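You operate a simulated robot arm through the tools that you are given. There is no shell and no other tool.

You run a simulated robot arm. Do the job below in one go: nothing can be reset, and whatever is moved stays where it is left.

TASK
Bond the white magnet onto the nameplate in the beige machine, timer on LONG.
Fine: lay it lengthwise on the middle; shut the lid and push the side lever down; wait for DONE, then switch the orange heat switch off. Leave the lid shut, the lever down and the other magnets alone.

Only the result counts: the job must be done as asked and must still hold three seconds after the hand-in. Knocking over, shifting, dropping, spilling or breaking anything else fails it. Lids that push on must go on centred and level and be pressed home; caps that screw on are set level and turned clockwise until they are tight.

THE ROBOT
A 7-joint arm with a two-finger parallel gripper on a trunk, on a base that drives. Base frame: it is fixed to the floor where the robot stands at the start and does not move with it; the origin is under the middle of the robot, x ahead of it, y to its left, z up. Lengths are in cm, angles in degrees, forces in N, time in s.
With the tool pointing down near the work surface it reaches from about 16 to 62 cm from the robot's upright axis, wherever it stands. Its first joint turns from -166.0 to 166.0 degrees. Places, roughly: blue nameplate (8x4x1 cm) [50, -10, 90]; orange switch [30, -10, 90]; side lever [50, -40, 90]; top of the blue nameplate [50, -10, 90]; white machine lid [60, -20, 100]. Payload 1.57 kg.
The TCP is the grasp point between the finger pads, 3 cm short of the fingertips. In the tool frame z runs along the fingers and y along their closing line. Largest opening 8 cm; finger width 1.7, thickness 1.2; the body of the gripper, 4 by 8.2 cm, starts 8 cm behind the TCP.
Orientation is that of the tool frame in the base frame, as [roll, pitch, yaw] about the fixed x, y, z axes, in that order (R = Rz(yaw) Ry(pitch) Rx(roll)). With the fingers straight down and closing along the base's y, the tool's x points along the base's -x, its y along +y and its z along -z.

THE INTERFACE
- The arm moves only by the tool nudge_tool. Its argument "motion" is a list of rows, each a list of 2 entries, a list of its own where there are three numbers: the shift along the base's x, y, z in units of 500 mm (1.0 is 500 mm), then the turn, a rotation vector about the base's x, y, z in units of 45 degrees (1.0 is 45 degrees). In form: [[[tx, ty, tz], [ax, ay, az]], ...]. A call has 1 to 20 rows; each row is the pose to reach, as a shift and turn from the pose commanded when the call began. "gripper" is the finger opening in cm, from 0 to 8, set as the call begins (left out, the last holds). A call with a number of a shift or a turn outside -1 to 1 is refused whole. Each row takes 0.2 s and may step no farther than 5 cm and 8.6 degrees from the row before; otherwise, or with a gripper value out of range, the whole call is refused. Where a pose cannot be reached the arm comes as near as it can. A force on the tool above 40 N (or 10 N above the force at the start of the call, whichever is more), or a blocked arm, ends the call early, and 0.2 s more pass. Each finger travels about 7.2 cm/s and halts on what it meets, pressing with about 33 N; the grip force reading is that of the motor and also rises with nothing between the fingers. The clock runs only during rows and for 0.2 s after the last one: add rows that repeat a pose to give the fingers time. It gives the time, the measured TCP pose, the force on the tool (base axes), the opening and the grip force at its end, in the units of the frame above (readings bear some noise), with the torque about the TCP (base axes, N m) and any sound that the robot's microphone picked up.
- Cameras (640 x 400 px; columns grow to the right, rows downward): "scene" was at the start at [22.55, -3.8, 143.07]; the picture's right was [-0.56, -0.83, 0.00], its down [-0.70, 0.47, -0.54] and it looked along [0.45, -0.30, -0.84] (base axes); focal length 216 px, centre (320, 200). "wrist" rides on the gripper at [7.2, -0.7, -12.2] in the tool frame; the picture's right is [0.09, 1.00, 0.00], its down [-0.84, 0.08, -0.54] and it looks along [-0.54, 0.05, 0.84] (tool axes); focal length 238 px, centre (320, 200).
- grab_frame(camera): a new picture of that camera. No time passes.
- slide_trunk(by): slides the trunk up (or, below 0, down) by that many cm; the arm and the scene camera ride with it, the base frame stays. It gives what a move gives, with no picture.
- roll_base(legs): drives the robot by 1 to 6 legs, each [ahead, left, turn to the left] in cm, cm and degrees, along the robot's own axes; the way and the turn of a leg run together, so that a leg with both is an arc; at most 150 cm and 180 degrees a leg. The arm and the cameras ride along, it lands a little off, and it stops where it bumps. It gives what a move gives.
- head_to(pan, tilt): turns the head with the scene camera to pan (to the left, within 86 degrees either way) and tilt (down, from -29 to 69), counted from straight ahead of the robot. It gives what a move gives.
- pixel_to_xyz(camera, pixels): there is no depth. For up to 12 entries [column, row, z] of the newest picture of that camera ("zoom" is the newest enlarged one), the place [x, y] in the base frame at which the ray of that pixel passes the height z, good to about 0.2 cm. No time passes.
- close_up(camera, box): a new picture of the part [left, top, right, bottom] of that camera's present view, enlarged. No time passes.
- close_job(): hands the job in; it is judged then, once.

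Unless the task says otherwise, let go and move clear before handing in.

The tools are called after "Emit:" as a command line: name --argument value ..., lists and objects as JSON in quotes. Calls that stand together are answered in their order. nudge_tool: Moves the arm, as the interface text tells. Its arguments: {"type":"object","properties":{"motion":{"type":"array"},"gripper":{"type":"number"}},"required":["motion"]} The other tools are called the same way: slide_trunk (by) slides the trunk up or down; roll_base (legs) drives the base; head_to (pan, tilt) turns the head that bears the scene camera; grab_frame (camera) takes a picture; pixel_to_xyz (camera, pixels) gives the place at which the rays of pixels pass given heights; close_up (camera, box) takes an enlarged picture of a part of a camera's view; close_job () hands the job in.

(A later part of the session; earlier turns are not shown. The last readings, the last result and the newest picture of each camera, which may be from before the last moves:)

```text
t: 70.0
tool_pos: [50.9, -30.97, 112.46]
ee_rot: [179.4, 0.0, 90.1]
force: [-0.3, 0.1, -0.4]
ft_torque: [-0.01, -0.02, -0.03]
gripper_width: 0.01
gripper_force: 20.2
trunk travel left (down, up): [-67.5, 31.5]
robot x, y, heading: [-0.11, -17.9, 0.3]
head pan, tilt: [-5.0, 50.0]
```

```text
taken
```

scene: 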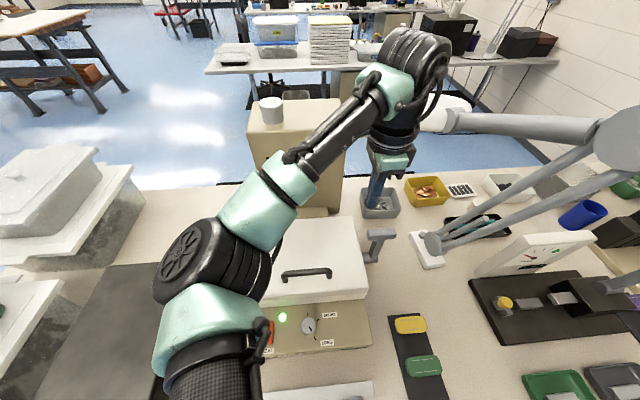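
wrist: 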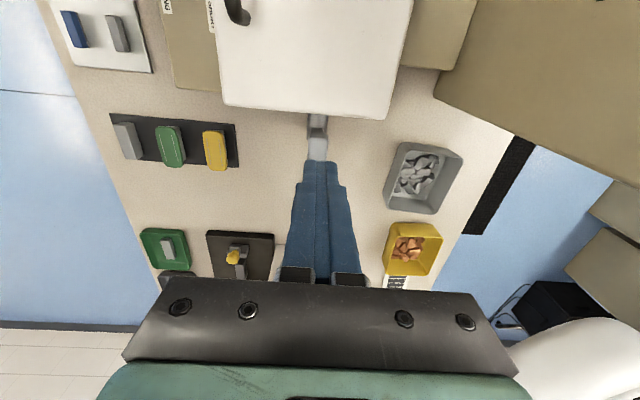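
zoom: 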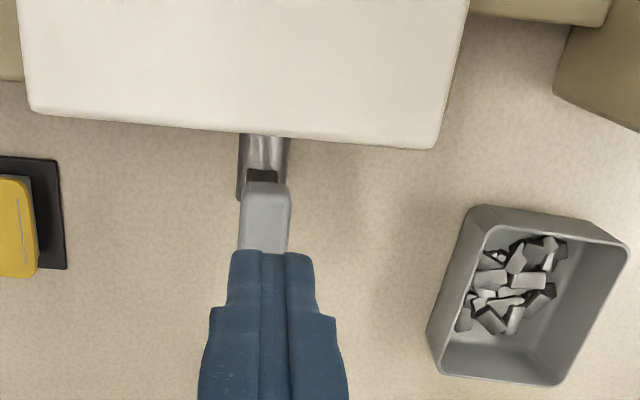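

From directly above, the crossbar and pivot share the same column (318), so the lever is upright at x ≈ 50 with its crossbar at z ≈ 98.5. I'll confirm the ends and check what lies in the forward swing path.

Emit:
pixel_to_xyz --camera "wrist" --pixels '[[318, 134, 98], [318, 134, 99.5], [317.5, 125, 86], [317.5, 125, 88], [309, 150, 98.5], [328, 150, 98.5], [237, 124, 81], [237, 167, 81], [205, 130, 83], [226, 168, 83]]'

Emit:
pixel_to_xyz --camera "scene" --pixels '[[369, 235, 98.5], [396, 233, 98.5], [382.1, 234, 98.5], [382.1, 234, 100], [425, 245, 85], [425, 235, 90], [412, 322, 83], [395, 320, 81]]'

Emit:
close_up --camera "scene" --box '[340, 200, 460, 280]'

```text
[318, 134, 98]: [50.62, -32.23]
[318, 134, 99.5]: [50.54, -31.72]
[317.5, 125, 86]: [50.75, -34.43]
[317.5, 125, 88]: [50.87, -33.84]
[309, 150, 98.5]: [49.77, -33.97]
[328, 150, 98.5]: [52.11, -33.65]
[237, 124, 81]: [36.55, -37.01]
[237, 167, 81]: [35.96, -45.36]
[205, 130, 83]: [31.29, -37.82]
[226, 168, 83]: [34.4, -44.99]
```

```text
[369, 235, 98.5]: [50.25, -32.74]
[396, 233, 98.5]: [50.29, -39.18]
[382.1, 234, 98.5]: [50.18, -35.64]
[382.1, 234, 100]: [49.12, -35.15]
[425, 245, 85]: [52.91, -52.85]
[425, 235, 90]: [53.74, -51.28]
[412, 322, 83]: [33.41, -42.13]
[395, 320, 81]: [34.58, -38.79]
```

```text
5.00 times, centred on (400, 240) of scene
```

zoom: 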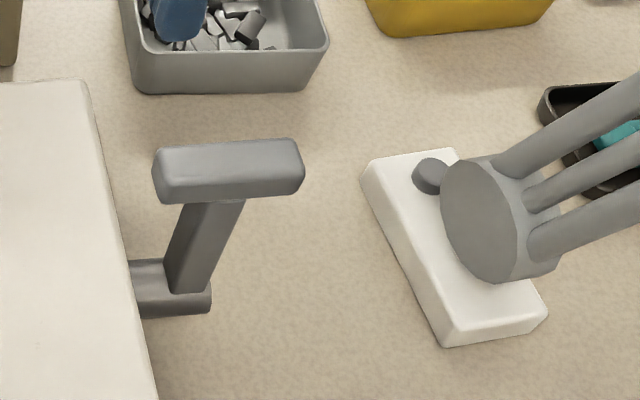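

The crossbar is centred at about (50.9, -36.3, 97.5) and the swing path toward the front is free, with the nearest board ending at x 36.5. I'll bring the closed fingers down just behind the lever.

Emit:
nudge_tool --motion '[[[0.033, -0.053, 0], [0, 0, 0]], [[0.066, -0.106, 0], [0, 0, 0]], [[0.066, -0.106, -0.08], [0, 0, 0]], [[0.066, -0.106, -0.16], [0, 0, 0]], [[0.066, -0.106, -0.2], [0, 0, 0]], [[0.066, -0.106, -0.2], [0, 0, 0]]]'

Emit:
grab_frame --camera "wrist"

Emit:
close_up --camera "scene" --box '[330, 160, 470, 280]'

```text
t: 71.4
tool_pos: [54.09, -36.03, 102.55]
ee_rot: [179.3, 0.0, 89.9]
force: [-0.5, 0.3, 0.4]
ft_torque: [-0.01, -0.01, 0.03]
gripper_width: 0.0
gripper_force: 21.0
trunk travel left (down, up): [-67.5, 31.5]
robot x, y, heading: [-0.35, -17.72, 0.3]
head pan, tilt: [-5.0, 50.0]
```

```text
taken
```

wrist: 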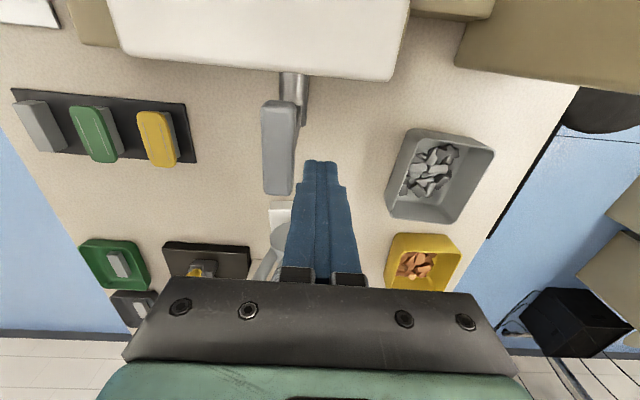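

```text
3.33 times, centred on (400, 220) of scene
```

zoom: 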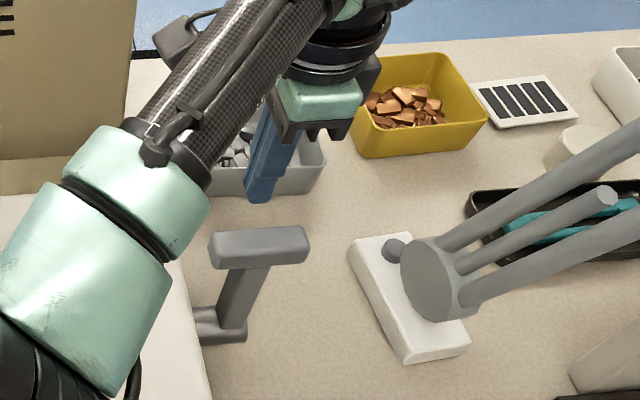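

The fingers are about 3 cm behind the crossbar at (280,147). I'll lower so the tips are below the crossbar, then push forward gently to test the direction.

Emit:
nudge_tool --motion '[[[0, 0, -0.05], [0, 0, 0]], [[0, 0, -0.1], [0, 0, 0]], [[0, 0, -0.11], [0, 0, 0]], [[0, 0, -0.11], [0, 0, 0]]]'

Emit:
nudge_tool --motion '[[[-0.01, 0, 0], [0, 0, 0]], [[-0.02, 0, 0], [0, 0, 0]], [[-0.03, 0, 0], [0, 0, 0]], [[-0.04, 0, 0], [0, 0, 0]], [[-0.05, 0, 0], [0, 0, 0]]]'

Emit:
grab_frame --camera "wrist"

Emit:
close_up --camera "scene" --box '[330, 160, 470, 280]'

```text
t: 72.4
tool_pos: [54.3, -36.27, 97.11]
ee_rot: [179.5, 0.1, 90.0]
force: [1.6, 0.2, -0.3]
ft_torque: [-0.01, 0.04, 0.0]
gripper_width: 0.02
gripper_force: 21.4
trunk travel left (down, up): [-67.5, 31.5]
robot x, y, heading: [-0.25, -17.56, 0.2]
head pan, tilt: [-5.0, 50.0]
```

```text
t: 73.6
tool_pos: [51.61, -36.2, 96.96]
ee_rot: [179.4, -0.1, 90.1]
force: [1.1, 0.5, -0.1]
ft_torque: [-0.02, -0.01, -0.01]
gripper_width: 0.0
gripper_force: 21.2
trunk travel left (down, up): [-67.5, 31.5]
robot x, y, heading: [-0.11, -17.88, 0.3]
head pan, tilt: [-5.0, 50.0]
```

```text
taken
```

wrist: 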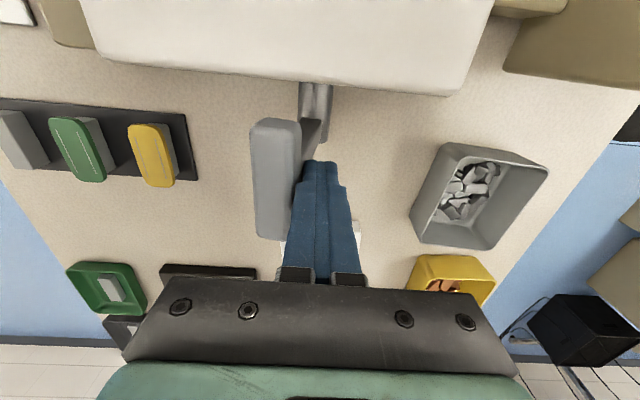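

```text
3.33 times, centred on (400, 220) of scene
```

zoom: 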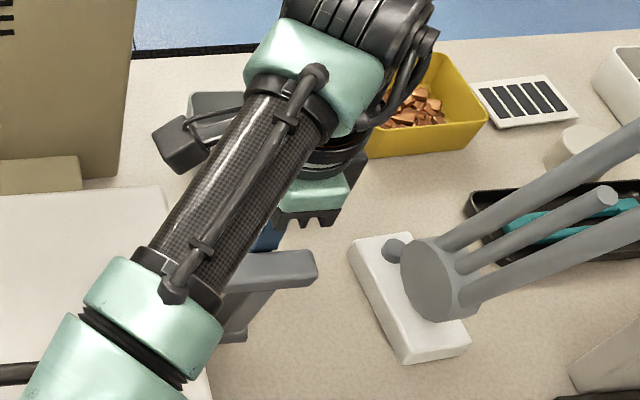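

The lever moves forward at almost no force and the crossbar has swung toward the robot, so this is the right direction. I'll keep pushing it forward.

Emit:
nudge_tool --motion '[[[-0.012, 0, 0], [0, 0, 0]], [[-0.024, 0, 0], [0, 0, 0]], [[-0.036, 0, 0], [0, 0, 0]], [[-0.048, 0, 0], [0, 0, 0]], [[-0.06, 0, 0], [0, 0, 0]], [[-0.072, 0, 0], [0, 0, 0]], [[-0.084, 0, 0], [0, 0, 0]], [[-0.096, 0, 0], [0, 0, 0]]]'

Emit:
grab_frame --camera "wrist"

Emit:
close_up --camera "scene" --box '[330, 180, 470, 300]'

```text
t: 75.4
tool_pos: [46.96, -36.43, 97.08]
ee_rot: [179.4, 0.1, 90.0]
force: [0.1, 1.0, -0.4]
ft_torque: [0.02, -0.01, -0.01]
gripper_width: 0.0
gripper_force: 21.2
trunk travel left (down, up): [-67.5, 31.5]
robot x, y, heading: [-0.24, -17.87, 0.1]
head pan, tilt: [-5.0, 50.0]
```

```text
taken
```

wrist: 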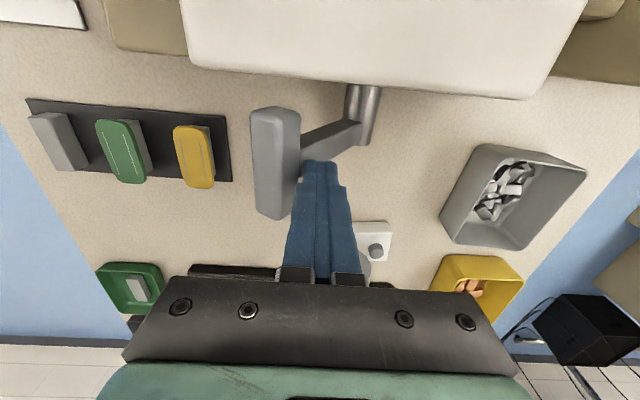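

```text
3.33 times, centred on (400, 240) of scene
```

zoom: 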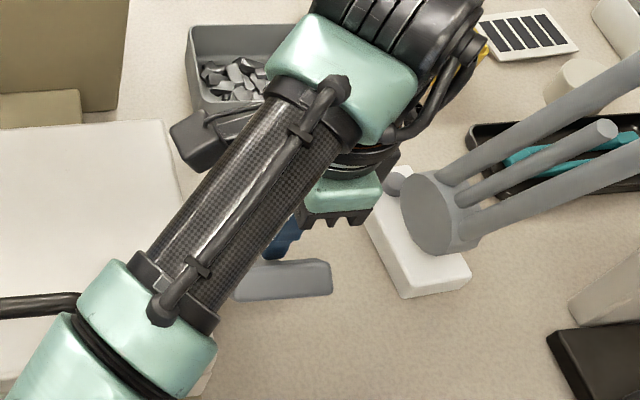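

The lever is now about 40° down and moves freely. I'll lift the fingers over the crossbar so I can press it down from above.

Emit:
nudge_tool --motion '[[[0.006, 0, 0.01], [0, 0, 0]], [[0.006, 0, 0.08], [0, 0, 0]], [[-0.02, 0, 0.09], [0, 0, 0]], [[-0.052, 0, 0.09], [0, 0, 0]], [[-0.052, 0, 0.09], [0, 0, 0]]]'

Emit:
grab_frame --camera "wrist"

Emit:
close_up --camera "scene" --box '[330, 180, 470, 300]'

```text
t: 76.6
tool_pos: [44.33, -36.34, 101.49]
ee_rot: [179.5, 0.0, 90.1]
force: [-0.8, -0.6, -0.5]
ft_torque: [-0.04, 0.0, 0.01]
gripper_width: 0.0
gripper_force: 21.2
trunk travel left (down, up): [-67.5, 31.5]
robot x, y, heading: [-0.28, -17.75, 0.3]
head pan, tilt: [-5.0, 50.0]
```

```text
taken
```

wrist: 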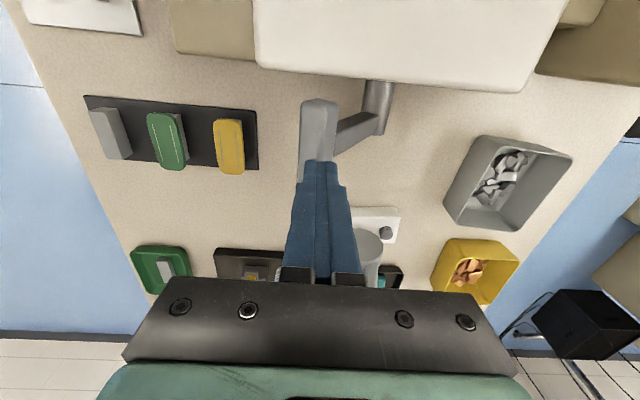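

```text
3.33 times, centred on (400, 240) of scene
```

zoom: 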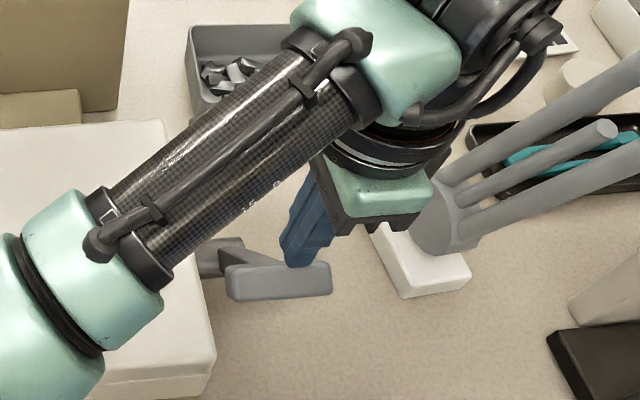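

The lever stayed put and the fingers are directly above the crossbar at (318,140). I'll press down along its arc in stages and watch the force.

Emit:
nudge_tool --motion '[[[0, 0, -0.03], [0, 0, 0]], [[0, 0, -0.052], [0, 0, 0]], [[-0.009, 0, -0.061], [0, 0, 0]], [[-0.0186, 0, -0.07], [0, 0, 0]], [[-0.03, 0, -0.084], [0, 0, 0]], [[-0.042, 0, -0.098], [0, 0, 0]], [[-0.051, 0, -0.114], [0, 0, 0]], [[-0.06, 0, -0.13], [0, 0, 0]]]'

Emit:
grab_frame --camera "wrist"

Emit:
close_up --camera "scene" --box '[330, 190, 470, 310]'

```text
t: 77.5
tool_pos: [43.22, -36.36, 98.62]
ee_rot: [179.8, 0.1, 89.5]
force: [-10.9, 3.6, 14.4]
ft_torque: [0.15, 0.36, -0.02]
gripper_width: 0.0
gripper_force: 20.9
trunk travel left (down, up): [-67.5, 31.5]
robot x, y, heading: [-0.4, -17.7, 0.1]
head pan, tilt: [-5.0, 50.0]
stopped in row 4: the force on the tool passed its limit at 41 N (the readings are from after the stop); the commanded pose is now the measured one
```

```text
taken
```

wrist: 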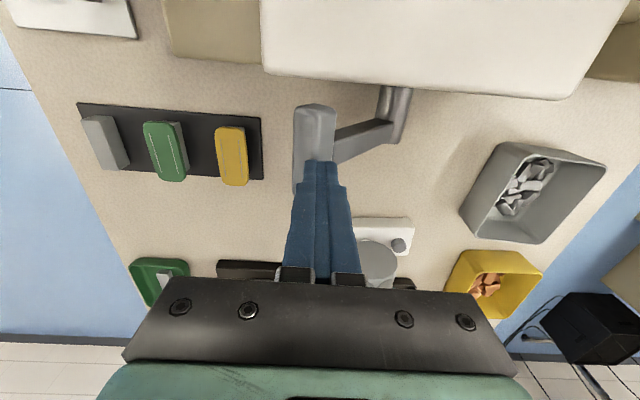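

```text
3.33 times, centred on (400, 250) of scene
```

zoom: 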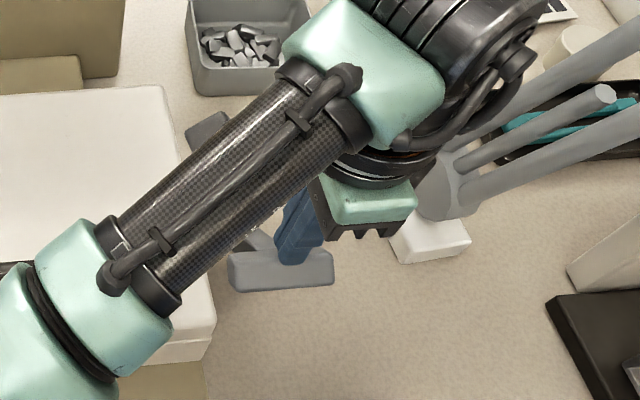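

The force on the tool points up and toward the robot, so I was pressing on the crossbar's outer end rather than on its back. I'll rise, move behind it again and push down along the arc with the finger's lower front edge.

Emit:
nudge_tool --motion '[[[0, 0, 0.024], [0, 0, 0]], [[0.033, 0, 0.024], [0, 0, 0]], [[0.066, 0, 0.024], [0, 0, 0]], [[0.066, 0, -0.02], [0, 0, 0]], [[0.066, 0, -0.02], [0, 0, 0]]]'

Emit:
close_up --camera "wrist" --box '[220, 60, 440, 240]'

```text
t: 78.7
tool_pos: [46.96, -36.54, 97.52]
ee_rot: [179.8, 0.0, 89.7]
force: [0.4, -0.3, -0.6]
ft_torque: [0.0, -0.01, 0.04]
gripper_width: 0.0
gripper_force: 21.7
trunk travel left (down, up): [-67.5, 31.5]
robot x, y, heading: [-0.29, -17.48, 0.4]
head pan, tilt: [-5.0, 50.0]
```

```text
2.22 times, centred on (330, 150) of wrist
```

zoom: 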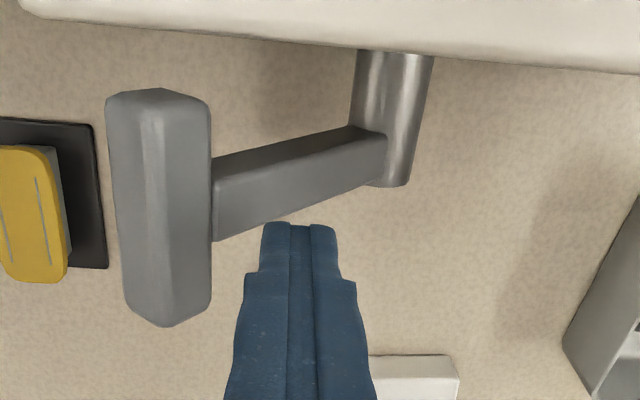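

The finger is behind the crossbar now, with a gap of about 1.8 cm at zoom (210–265). I'll push forward and down along the lever's arc.

Emit:
nudge_tool --motion '[[[-0.02, 0, -0.005], [0, 0, 0]], [[-0.04, 0, -0.011], [0, 0, 0]], [[-0.05, 0, -0.017], [0, 0, 0]], [[-0.058, 0, -0.025], [0, 0, 0]], [[-0.065, 0, -0.0336], [0, 0, 0]], [[-0.072, 0, -0.044], [0, 0, 0]], [[-0.079, 0, -0.0548], [0, 0, 0]], [[-0.085, 0, -0.066], [0, 0, 0]]]'

Emit:
grab_frame --camera "wrist"

Emit:
close_up --camera "scene" --box '[330, 190, 470, 310]'

```text
t: 80.5
tool_pos: [42.57, -36.37, 94.21]
ee_rot: [179.7, 0.1, 89.7]
force: [0.0, -0.3, 0.5]
ft_torque: [-0.01, 0.03, -0.01]
gripper_width: 0.02
gripper_force: 21.4
trunk travel left (down, up): [-67.5, 31.5]
robot x, y, heading: [-0.36, -17.65, -0.1]
head pan, tilt: [-5.0, 50.0]
```

```text
taken
```

wrist: 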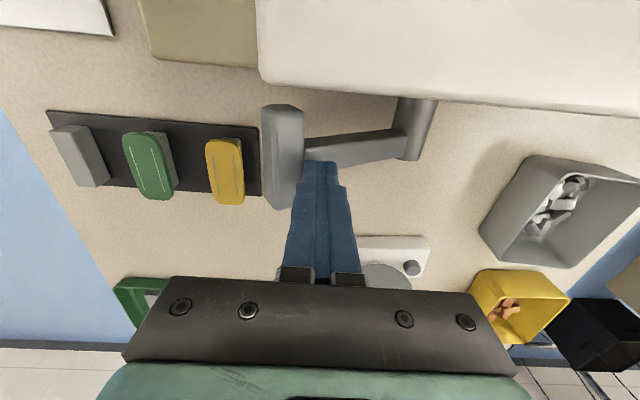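

```text
3.33 times, centred on (400, 250) of scene
```

zoom: 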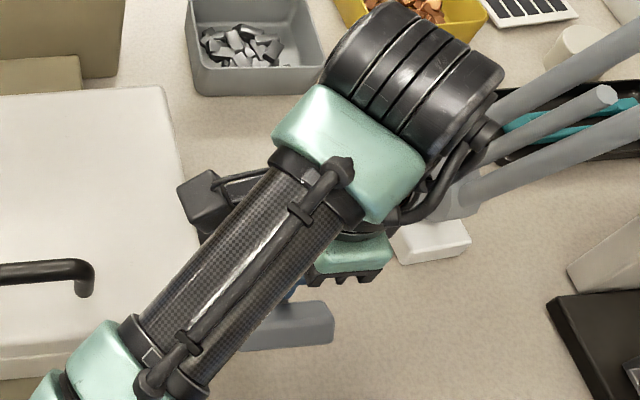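

The lever is past 60° with no resistance. I'll keep pressing down toward its end stop.

Emit:
nudge_tool --motion '[[[-0.003, 0, -0.0114], [0, 0, 0]], [[-0.0075, 0, -0.023], [0, 0, 0]], [[-0.0116, 0, -0.035], [0, 0, 0]], [[-0.0145, 0, -0.0475], [0, 0, 0]], [[-0.017, 0, -0.06], [0, 0, 0]], [[-0.019, 0, -0.07], [0, 0, 0]]]'

Emit:
grab_frame --camera "wrist"

Emit:
close_up --camera "scene" --box '[330, 190, 470, 310]'

```text
t: 81.5
tool_pos: [42.12, -36.26, 92.66]
ee_rot: [178.9, 0.4, 89.6]
force: [-7.8, 3.8, 23.1]
ft_torque: [0.14, 0.46, -0.06]
gripper_width: 0.0
gripper_force: 21.6
trunk travel left (down, up): [-67.5, 31.5]
robot x, y, heading: [-0.41, -17.81, 0.0]
head pan, tilt: [-5.0, 50.0]
stopped in row 4: the force on the tool passed its limit at 47 N (the readings are from after the stop); the commanded pose is now the measured one
```

```text
taken
```

wrist: 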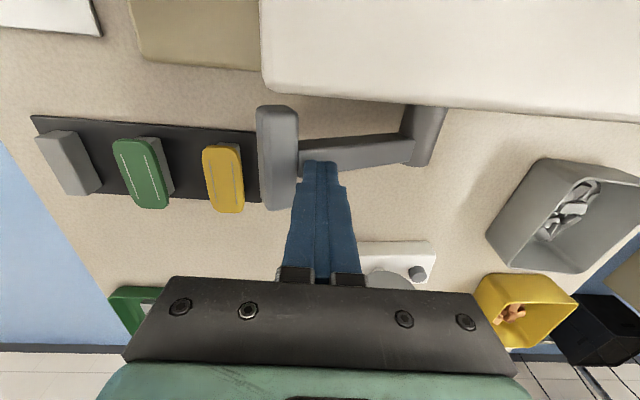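

```text
3.33 times, centred on (400, 250) of scene
```

zoom: 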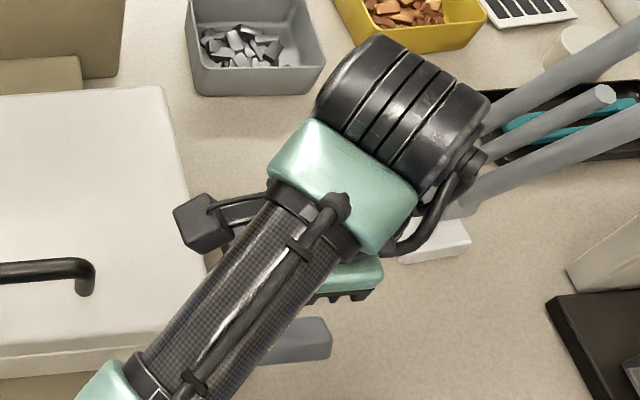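

The press stopped at 47 N with the tip at z 89.7, which may be the lever's end stop. I'll lift off slightly and inspect the lever.

Emit:
nudge_tool --motion '[[[0, 0, 0.02], [0, 0, 0]], [[0.02, 0, 0.08], [0, 0, 0]], [[0.04, 0, 0.14], [0, 0, 0]], [[0.04, 0, 0.14], [0, 0, 0]]]'

Emit:
grab_frame --camera "wrist"

Emit:
close_up --camera "wrist" --box '[220, 60, 440, 240]'

Emit:
close_up --camera "scene" --box '[330, 200, 450, 320]'

```text
t: 82.5
tool_pos: [44.23, -36.36, 99.49]
ee_rot: [178.9, 0.5, 89.7]
force: [0.6, 1.2, 0.1]
ft_torque: [-0.04, 0.01, -0.01]
gripper_width: 0.0
gripper_force: 22.1
trunk travel left (down, up): [-67.5, 31.5]
robot x, y, heading: [0.02, -17.68, 0.2]
head pan, tilt: [-5.0, 50.0]
```

```text
taken
```

wrist: 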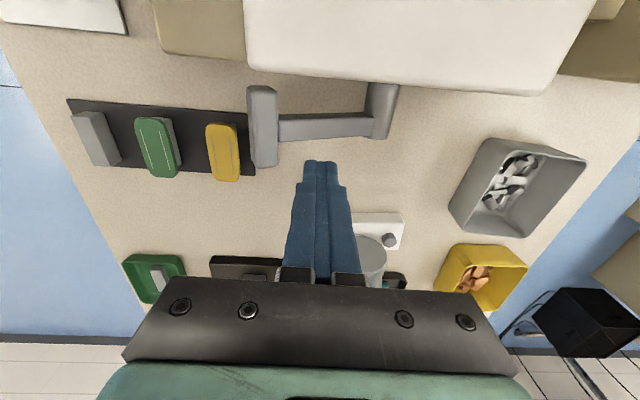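

```text
2.22 times, centred on (330, 150) of wrist
```

zoom: 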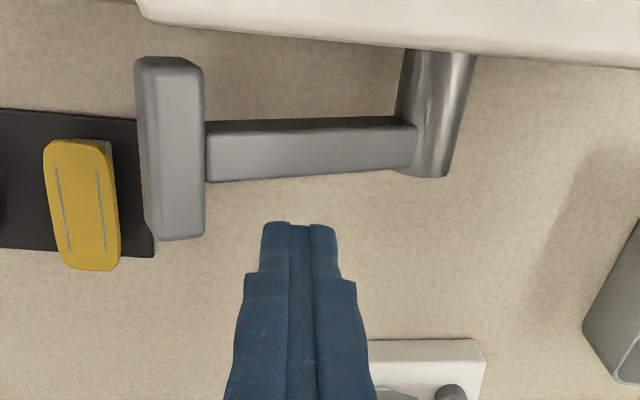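

```text
3.33 times, centred on (390, 260) of scene
```

zoom: 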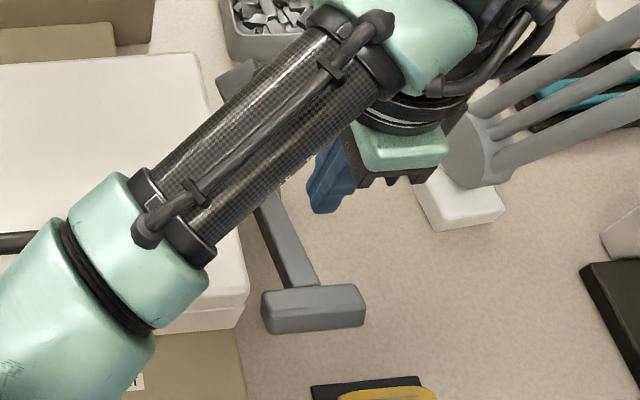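

The lever looks nearly level. I'll move the arm away to the left so the scene camera can see both the lever and the machine's display.

Emit:
nudge_tool --motion '[[[0, 0, 0.09], [0, 0, 0]], [[0, 0, 0.18], [0, 0, 0]], [[0, 0.05, 0.25], [0, 0, 0]], [[-0.02, 0.12, 0.29], [0, 0, 0]], [[-0.04, 0.2, 0.29], [0, 0, 0]], [[-0.06, 0.28, 0.29], [0, 0, 0]], [[-0.08, 0.36, 0.29], [0, 0, 0]], [[-0.1, 0.44, 0.29], [0, 0, 0]], [[-0.11, 0.52, 0.29], [0, 0, 0]], [[-0.12, 0.6, 0.29], [0, 0, 0]]]'

Emit:
grab_frame --camera "scene"

Emit:
close_up --camera "scene" --box '[330, 200, 450, 360]'

Emit:
close_up --camera "scene" --box '[240, 290, 390, 370]'

```text
t: 84.7
tool_pos: [38.36, -6.45, 114.53]
ee_rot: [179.0, 0.4, 89.6]
force: [-0.4, 0.3, 0.2]
ft_torque: [0.01, -0.05, 0.01]
gripper_width: 0.01
gripper_force: 21.1
trunk travel left (down, up): [-67.5, 31.5]
robot x, y, heading: [-0.45, -17.44, -0.0]
head pan, tilt: [-5.0, 50.0]
```

```text
taken
```

scene: 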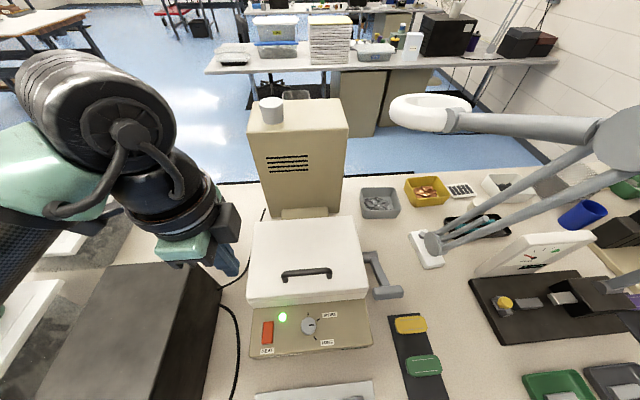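

```text
2.50 times, centred on (390, 280) of scene
```

zoom: 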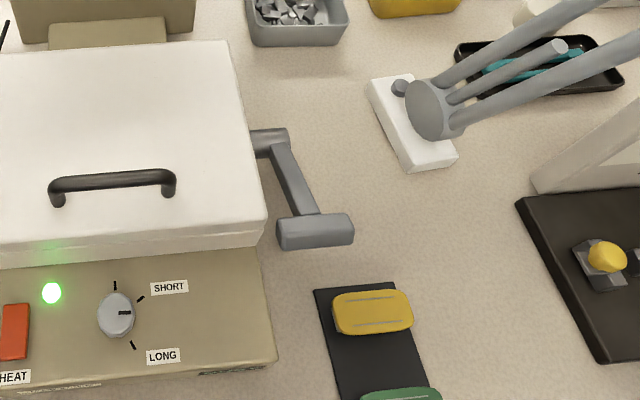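

```text
4.27 times, centred on (315, 330) of scene
```

zoom: 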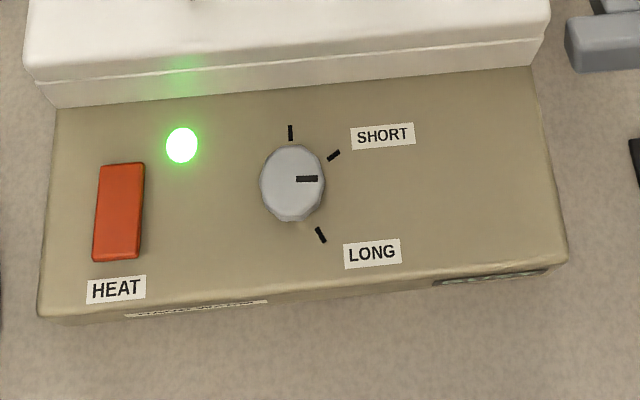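

The knob has turned back on its own from LONG to between SHORT and LONG, so the timer is counting down: the lever is down and bonding is running. I'll move toward the switch while waiting and check the display.

Emit:
nudge_tool --motion '[[[-0.04, -0.01, -0.06], [0, 0, 0]], [[-0.08, -0.02, -0.12], [0, 0, 0]], [[-0.1, -0.03, -0.16], [0, 0, 0]], [[-0.1, -0.03, -0.16], [0, 0, 0]]]'

Emit:
grab_frame --camera "wrist"

Emit:
close_up --camera "wrist" --box '[230, 60, 410, 200]'

Emit:
close_up --camera "scene" --box '[330, 300, 390, 370]'

```text
t: 85.7
tool_pos: [33.24, -7.98, 105.94]
ee_rot: [179.1, 0.4, 89.7]
force: [0.5, -0.7, 0.1]
ft_torque: [0.04, 0.02, -0.04]
gripper_width: 0.0
gripper_force: 21.2
trunk travel left (down, up): [-67.5, 31.5]
robot x, y, heading: [-0.48, -17.65, 0.0]
head pan, tilt: [-5.0, 50.0]
```

```text
taken
```

wrist: 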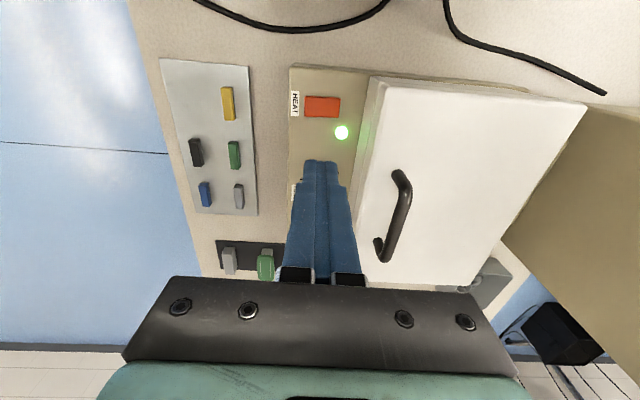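

```text
2.86 times, centred on (320, 130) of wrist
```

zoom: 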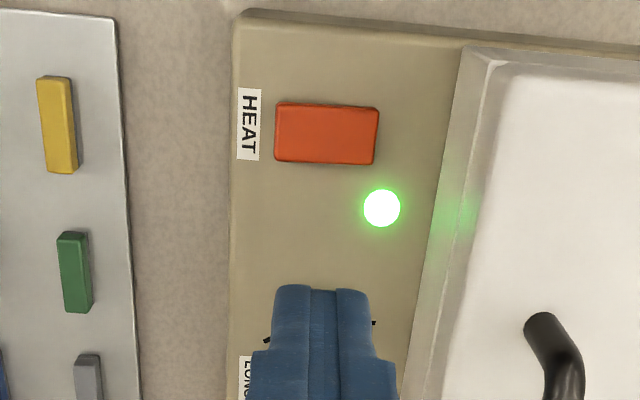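

```text
5.71 times, centred on (360, 335) of scene
```

zoom: 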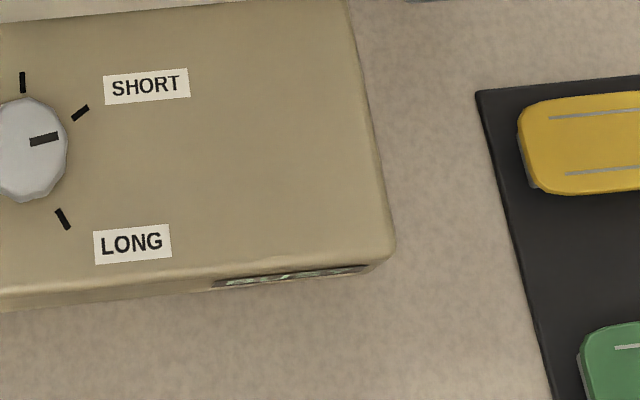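

The pointer continues to wind back, now near -75°, so DONE is a few seconds away. The display can't be read from this angle, so I'll turn the wrist back to face the machine's front, which also suits pressing the switch.

Emit:
nudge_tool --motion '[[[-0.03, -0.02, 0], [0, 0, 0.1667]], [[-0.06, -0.04, 0], [0, 0, 0.3333]], [[-0.09, -0.06, 0], [0, 0, 0.5]], [[-0.12, -0.08, 0], [0, 0, 0.6667]], [[-0.15, -0.1, 0], [0, 0, 0.8333]], [[-0.18, -0.12, 0], [0, 0, 1.0]]]'

Emit:
nudge_tool --motion '[[[0, 0, 0], [0, 0, 0.1667]], [[0, 0, 0], [0, 0, 0.3333]], [[0, 0, 0], [0, 0, 0.5]], [[0, 0, 0], [0, 0, 0.6667]], [[0, 0, 0], [0, 0, 0.8333]], [[0, 0, 0], [0, 0, 1.0]]]'

Emit:
grab_frame --camera "wrist"

Emit:
close_up --camera "wrist" --box '[200, 80, 440, 220]'

```text
t: 87.1
tool_pos: [28.25, -12.94, 105.41]
ee_rot: [179.1, 0.3, 134.8]
force: [0.4, 0.0, 0.2]
ft_torque: [0.01, 0.0, 0.01]
gripper_width: 0.0
gripper_force: 21.2
out of reach, approached as far as the arm can: row 4, 5, 6
trunk travel left (down, up): [-67.5, 31.5]
robot x, y, heading: [-0.42, -17.83, 0.2]
head pan, tilt: [-5.0, 50.0]
```

```text
t: 88.5
tool_pos: [28.48, -13.05, 105.63]
ee_rot: [179.0, 0.3, 179.8]
force: [0.3, 1.3, -0.8]
ft_torque: [-0.01, 0.01, 0.02]
gripper_width: 0.01
gripper_force: 21.4
trunk travel left (down, up): [-67.5, 31.5]
robot x, y, heading: [-0.32, -17.56, 0.1]
head pan, tilt: [-5.0, 50.0]
```

```text
taken
```

wrist: 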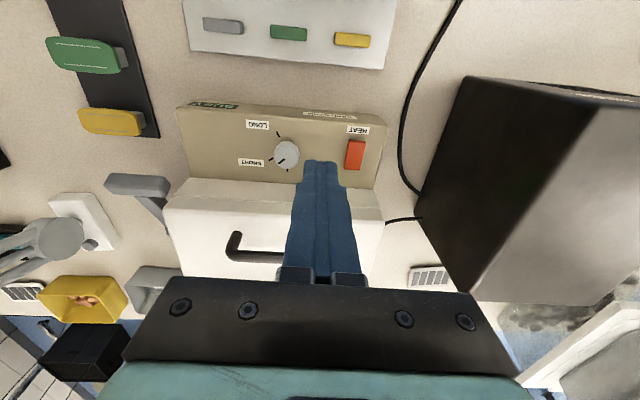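

```text
2.67 times, centred on (320, 150) of wrist
```

zoom: 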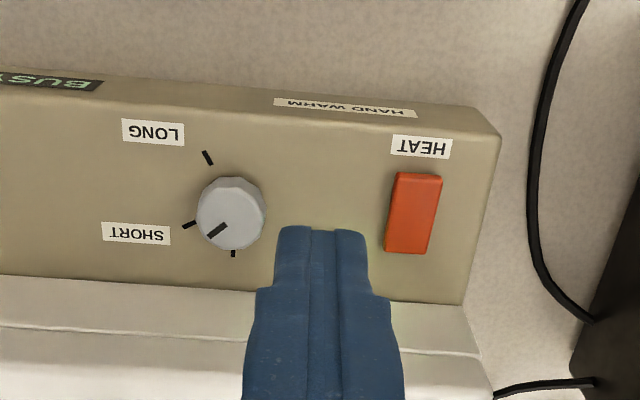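

The display reads BUSY and the pointer is past SHORT, nearing the zero mark. I'll wait in place.

Emit:
nudge_tool --motion '[[[0, 0, 0], [0, 0, 0]], [[0, 0, 0], [0, 0, 0]], [[0, 0, 0], [0, 0, 0]], [[0, 0, 0], [0, 0, 0]], [[0, 0, 0], [0, 0, 0]], [[0, 0, 0], [0, 0, 0]], [[0, 0, 0], [0, 0, 0]], [[0, 0, 0], [0, 0, 0]], [[0, 0, 0], [0, 0, 0]], [[0, 0, 0], [0, 0, 0]]]'

Emit:
close_up --camera "wrist" --box '[170, 80, 410, 220]'

```text
t: 90.7
tool_pos: [28.48, -12.95, 105.54]
ee_rot: [179.0, 0.4, 179.7]
force: [-0.4, -0.1, -0.1]
ft_torque: [-0.01, 0.02, 0.02]
gripper_width: 0.0
gripper_force: 21.5
trunk travel left (down, up): [-67.5, 31.5]
robot x, y, heading: [-0.26, -18.02, -0.0]
head pan, tilt: [-5.0, 50.0]
```

```text
2.67 times, centred on (290, 150) of wrist
```

zoom: 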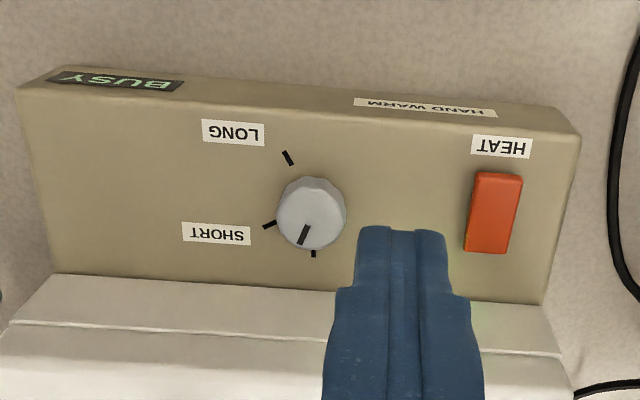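

It's still BUSY, with the pointer almost at the zero mark. I'll wait a little more.

Emit:
nudge_tool --motion '[[[0, 0, 0], [0, 0, 0]], [[0, 0, 0], [0, 0, 0]], [[0, 0, 0], [0, 0, 0]], [[0, 0, 0], [0, 0, 0]], [[0, 0, 0], [0, 0, 0]], [[0, 0, 0], [0, 0, 0]], [[0, 0, 0], [0, 0, 0]], [[0, 0, 0], [0, 0, 0]]]'

Emit:
close_up --camera "wrist" --box '[170, 80, 410, 220]'

```text
t: 92.5
tool_pos: [28.47, -12.89, 105.56]
ee_rot: [179.0, 0.4, 179.7]
force: [-0.7, -0.7, -0.3]
ft_torque: [-0.01, 0.02, 0.0]
gripper_width: 0.0
gripper_force: 20.8
trunk travel left (down, up): [-67.5, 31.5]
robot x, y, heading: [-0.3, -17.83, 0.3]
head pan, tilt: [-5.0, 50.0]
```

```text
2.67 times, centred on (290, 150) of wrist
```

zoom: 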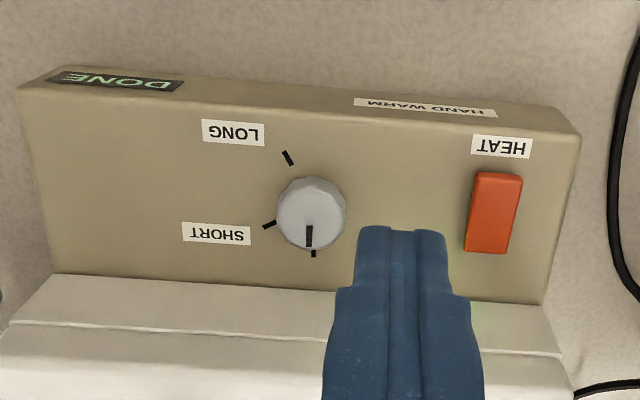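

The display now reads DONE. I'll look closely at the orange rocker to see which end is raised.

Emit:
close_up --camera "wrist" --box '[330, 125, 390, 185]'

Emit:
close_up --camera "scene" --box '[245, 305, 305, 365]'

Emit:
grab_frame --camera "wrist"

Emit:
pixel_to_xyz --camera "wrist" --pixels '[[357, 144, 87], [353, 169, 87], [355, 156, 87], [348, 156, 87], [363, 156, 87], [355, 156, 88]]'

```text
6.67 times, centred on (360, 155) of wrist
```

zoom: 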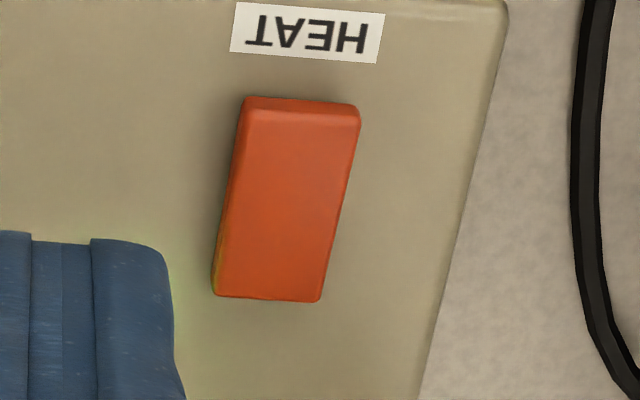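

```text
6.67 times, centred on (275, 335) of scene
```

zoom: 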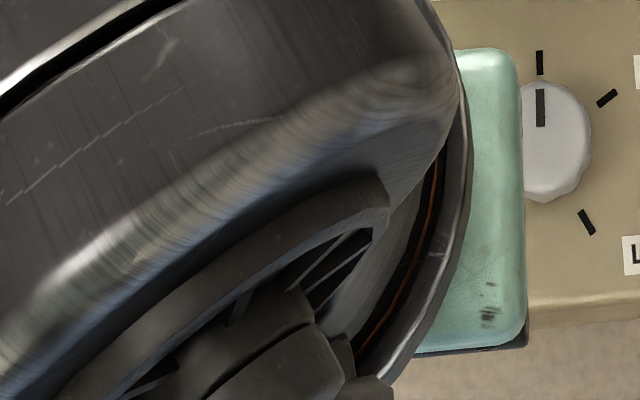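

```text
taken
```

wrist: 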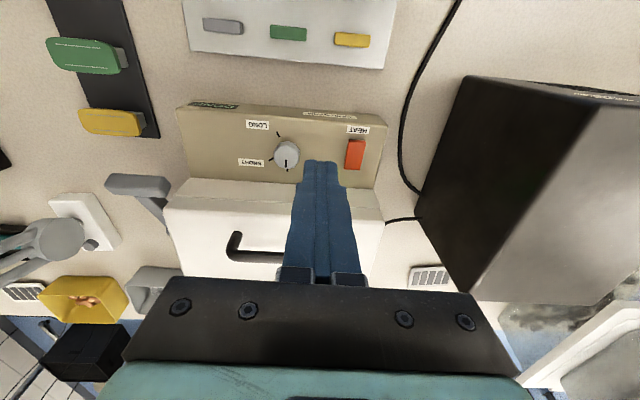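

```text
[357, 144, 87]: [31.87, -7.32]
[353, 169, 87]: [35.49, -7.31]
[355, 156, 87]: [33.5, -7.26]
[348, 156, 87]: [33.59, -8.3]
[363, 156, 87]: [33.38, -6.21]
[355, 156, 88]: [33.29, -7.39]
```

The rocker runs along x from about 31.9 to 35.5 at y ≈ -7.3, but its tilt is unclear. I'll move closer for a better look.

Emit:
nudge_tool --motion '[[[0.02, 0.04, -0.05], [0, 0, 0]], [[0.04, 0.08, -0.1], [0, 0, 0]], [[0.06, 0.112, -0.17], [0, 0, 0]], [[0.06, 0.112, -0.17], [0, 0, 0]]]'

Emit:
grab_frame --camera "wrist"

Emit:
close_up --camera "wrist" --box '[270, 80, 390, 180]'

```text
t: 93.5
tool_pos: [31.14, -7.16, 97.28]
ee_rot: [179.0, 0.4, 179.5]
force: [0.2, 0.2, 1.1]
ft_torque: [-0.01, 0.0, -0.01]
gripper_width: 0.01
gripper_force: 21.3
trunk travel left (down, up): [-67.5, 31.5]
robot x, y, heading: [-0.46, -17.95, 0.2]
head pan, tilt: [-5.0, 50.0]
```

```text
taken
```

wrist: 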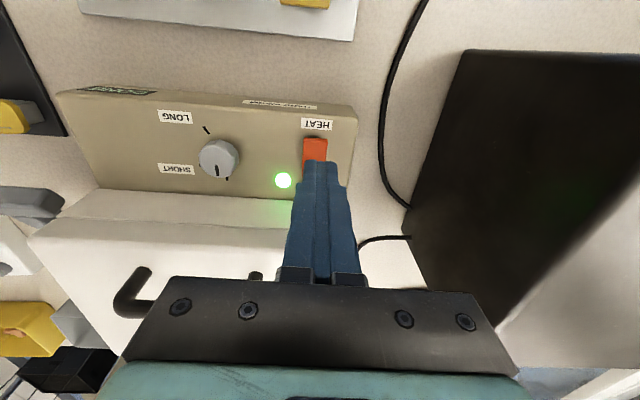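

```text
4.00 times, centred on (330, 130) of wrist
```

zoom: 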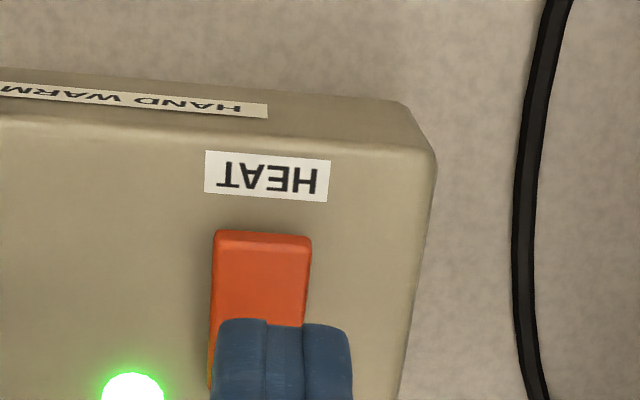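

The fingers hide the rocker's far half. I'll shift sideways to see its profile.

Emit:
nudge_tool --motion '[[[0, -0.07, -0.04], [0, 0, 0]], [[0, -0.12, -0.06], [0, 0, 0]], [[0, -0.12, -0.06], [0, 0, 0]]]'

Emit:
grab_frame --camera "wrist"

Emit:
close_up --camera "wrist" --box '[350, 110, 450, 200]'

```text
t: 94.3
tool_pos: [31.4, -12.99, 93.9]
ee_rot: [179.1, 0.4, 179.6]
force: [0.1, -0.3, -0.4]
ft_torque: [0.01, 0.01, -0.03]
gripper_width: 0.0
gripper_force: 21.2
trunk travel left (down, up): [-67.5, 31.5]
robot x, y, heading: [-0.78, -17.69, 0.0]
head pan, tilt: [-5.0, 50.0]
```

```text
taken
```

wrist: 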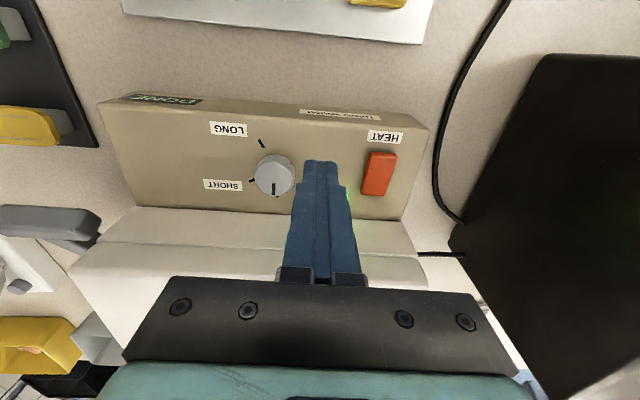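

```text
4.44 times, centred on (400, 155) of wrist
```

zoom: 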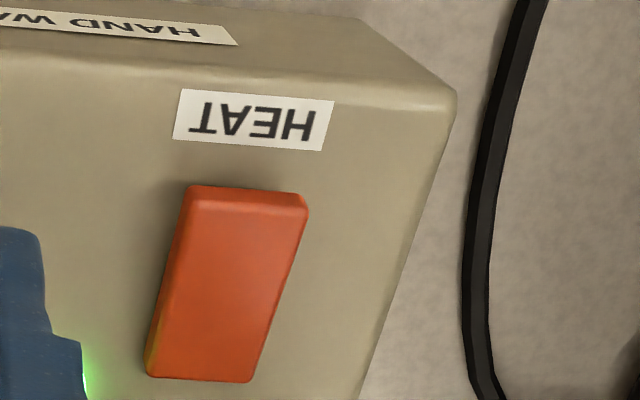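

The tilt still isn't certain. I'll slide further right to see the rocker's side face more squarely.

Emit:
nudge_tool --motion '[[[-0.01, -0.06, 0], [0, 0, 0]], [[-0.02, -0.12, 0], [0, 0, 0]], [[-0.02, -0.15, -0.02], [0, 0, 0]], [[-0.02, -0.15, -0.02], [0, 0, 0]]]'

Emit:
grab_frame --camera "wrist"

Emit:
close_up --camera "wrist" --box '[420, 120, 500, 200]'

```text
t: 95.3
tool_pos: [30.46, -20.84, 93.11]
ee_rot: [179.1, 0.4, 179.7]
force: [0.3, 0.1, 0.0]
ft_torque: [0.02, -0.03, 0.01]
gripper_width: 0.0
gripper_force: 21.5
trunk travel left (down, up): [-67.5, 31.5]
robot x, y, heading: [-0.24, -17.88, -0.0]
head pan, tilt: [-5.0, 50.0]
```

```text
taken
```

wrist: 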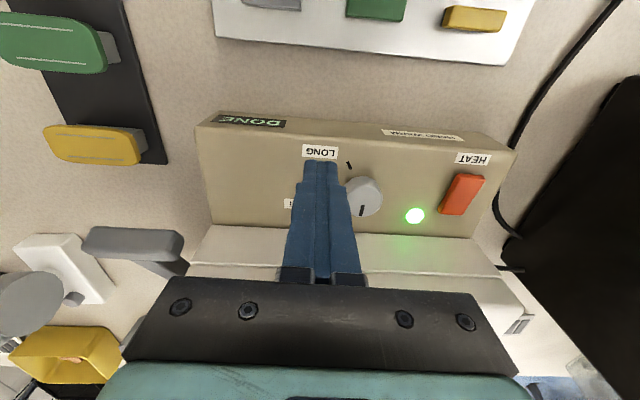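

```text
5.00 times, centred on (460, 160) of wrist
```

zoom: 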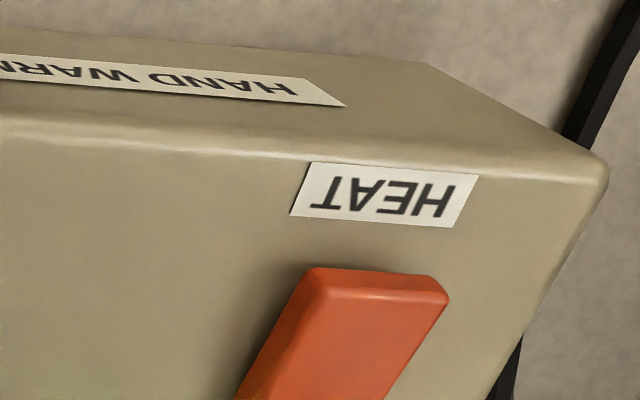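

This angle shows the near end well. I'll shift the zoom window to include the whole rocker.

Emit:
close_up --camera "wrist" --box '[425, 160, 500, 225]'

```text
6.15 times, centred on (462, 192) of wrist
```

zoom: 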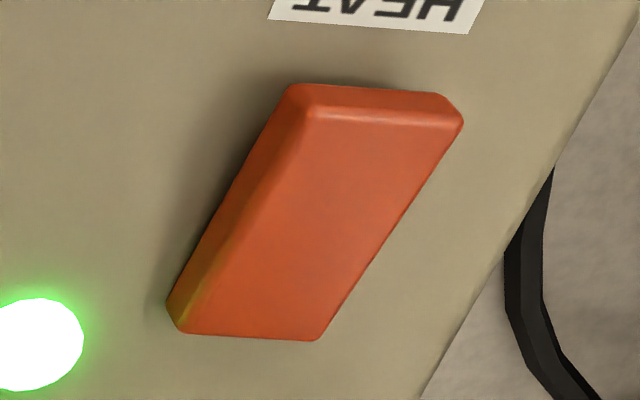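

The rocker's long edges converge more steeply than the HEAT label's, and there's a shadow gap under its near end. So the end toward the robot is raised, and pressing it should switch the heat off. I'll position the closed fingers above that end.

Emit:
nudge_tool --motion '[[[0.01, 0.05, 0.05], [0, 0, 0]], [[0.02, 0.13, 0.08], [0, 0, 0]], [[0.03, 0.21, 0.08], [0, 0, 0]], [[0.038, 0.271, 0.06], [0, 0, 0]], [[0.038, 0.271, 0.02], [0, 0, 0]], [[0.038, 0.271, 0.02], [0, 0, 0]]]'

Emit:
grab_frame --camera "wrist"

Emit:
close_up --camera "wrist" --box '[270, 100, 370, 200]'

```text
t: 96.7
tool_pos: [32.33, -7.34, 94.08]
ee_rot: [179.2, 0.5, 179.7]
force: [0.1, 0.3, -0.6]
ft_torque: [0.03, -0.01, -0.01]
gripper_width: 0.0
gripper_force: 21.6
trunk travel left (down, up): [-67.5, 31.5]
robot x, y, heading: [-0.35, -17.77, -0.0]
head pan, tilt: [-5.0, 50.0]
```

```text
taken
```

wrist: 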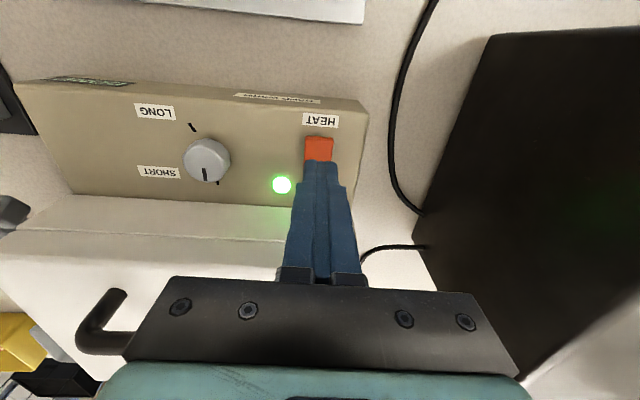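

```text
4.00 times, centred on (320, 150) of wrist
```

zoom: 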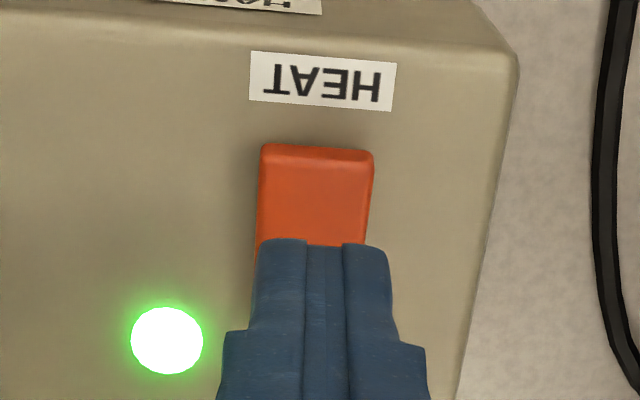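

The grasp axis would land near the rocker's middle, since the near end is at zoom row 150. I'll shift 0.7 cm toward the robot and lower to just above it.

Emit:
nudge_tool --motion '[[[-0.014, -0.003, -0.02], [0, 0, 0]], [[-0.014, -0.003, -0.05], [0, 0, 0]], [[-0.014, -0.003, -0.05], [0, 0, 0]]]'

Emit:
close_up --camera "wrist" --box '[270, 100, 370, 200]'

```text
t: 97.5
tool_pos: [31.66, -7.48, 91.54]
ee_rot: [179.0, 0.3, 179.6]
force: [0.7, 0.5, -0.4]
ft_torque: [-0.02, -0.03, 0.0]
gripper_width: 0.01
gripper_force: 21.4
trunk travel left (down, up): [-67.5, 31.5]
robot x, y, heading: [-0.55, -17.62, -0.1]
head pan, tilt: [-5.0, 50.0]
```

```text
4.00 times, centred on (320, 150) of wrist
```

zoom: 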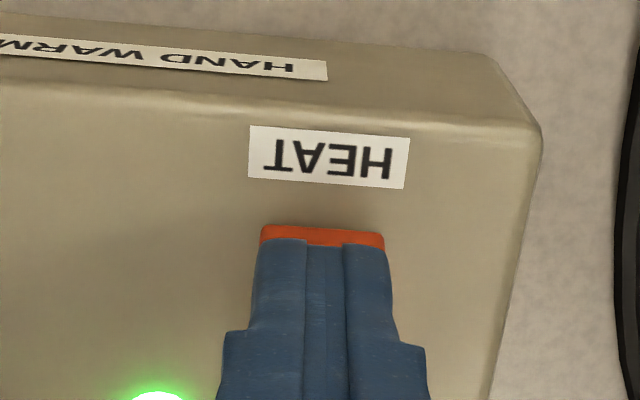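

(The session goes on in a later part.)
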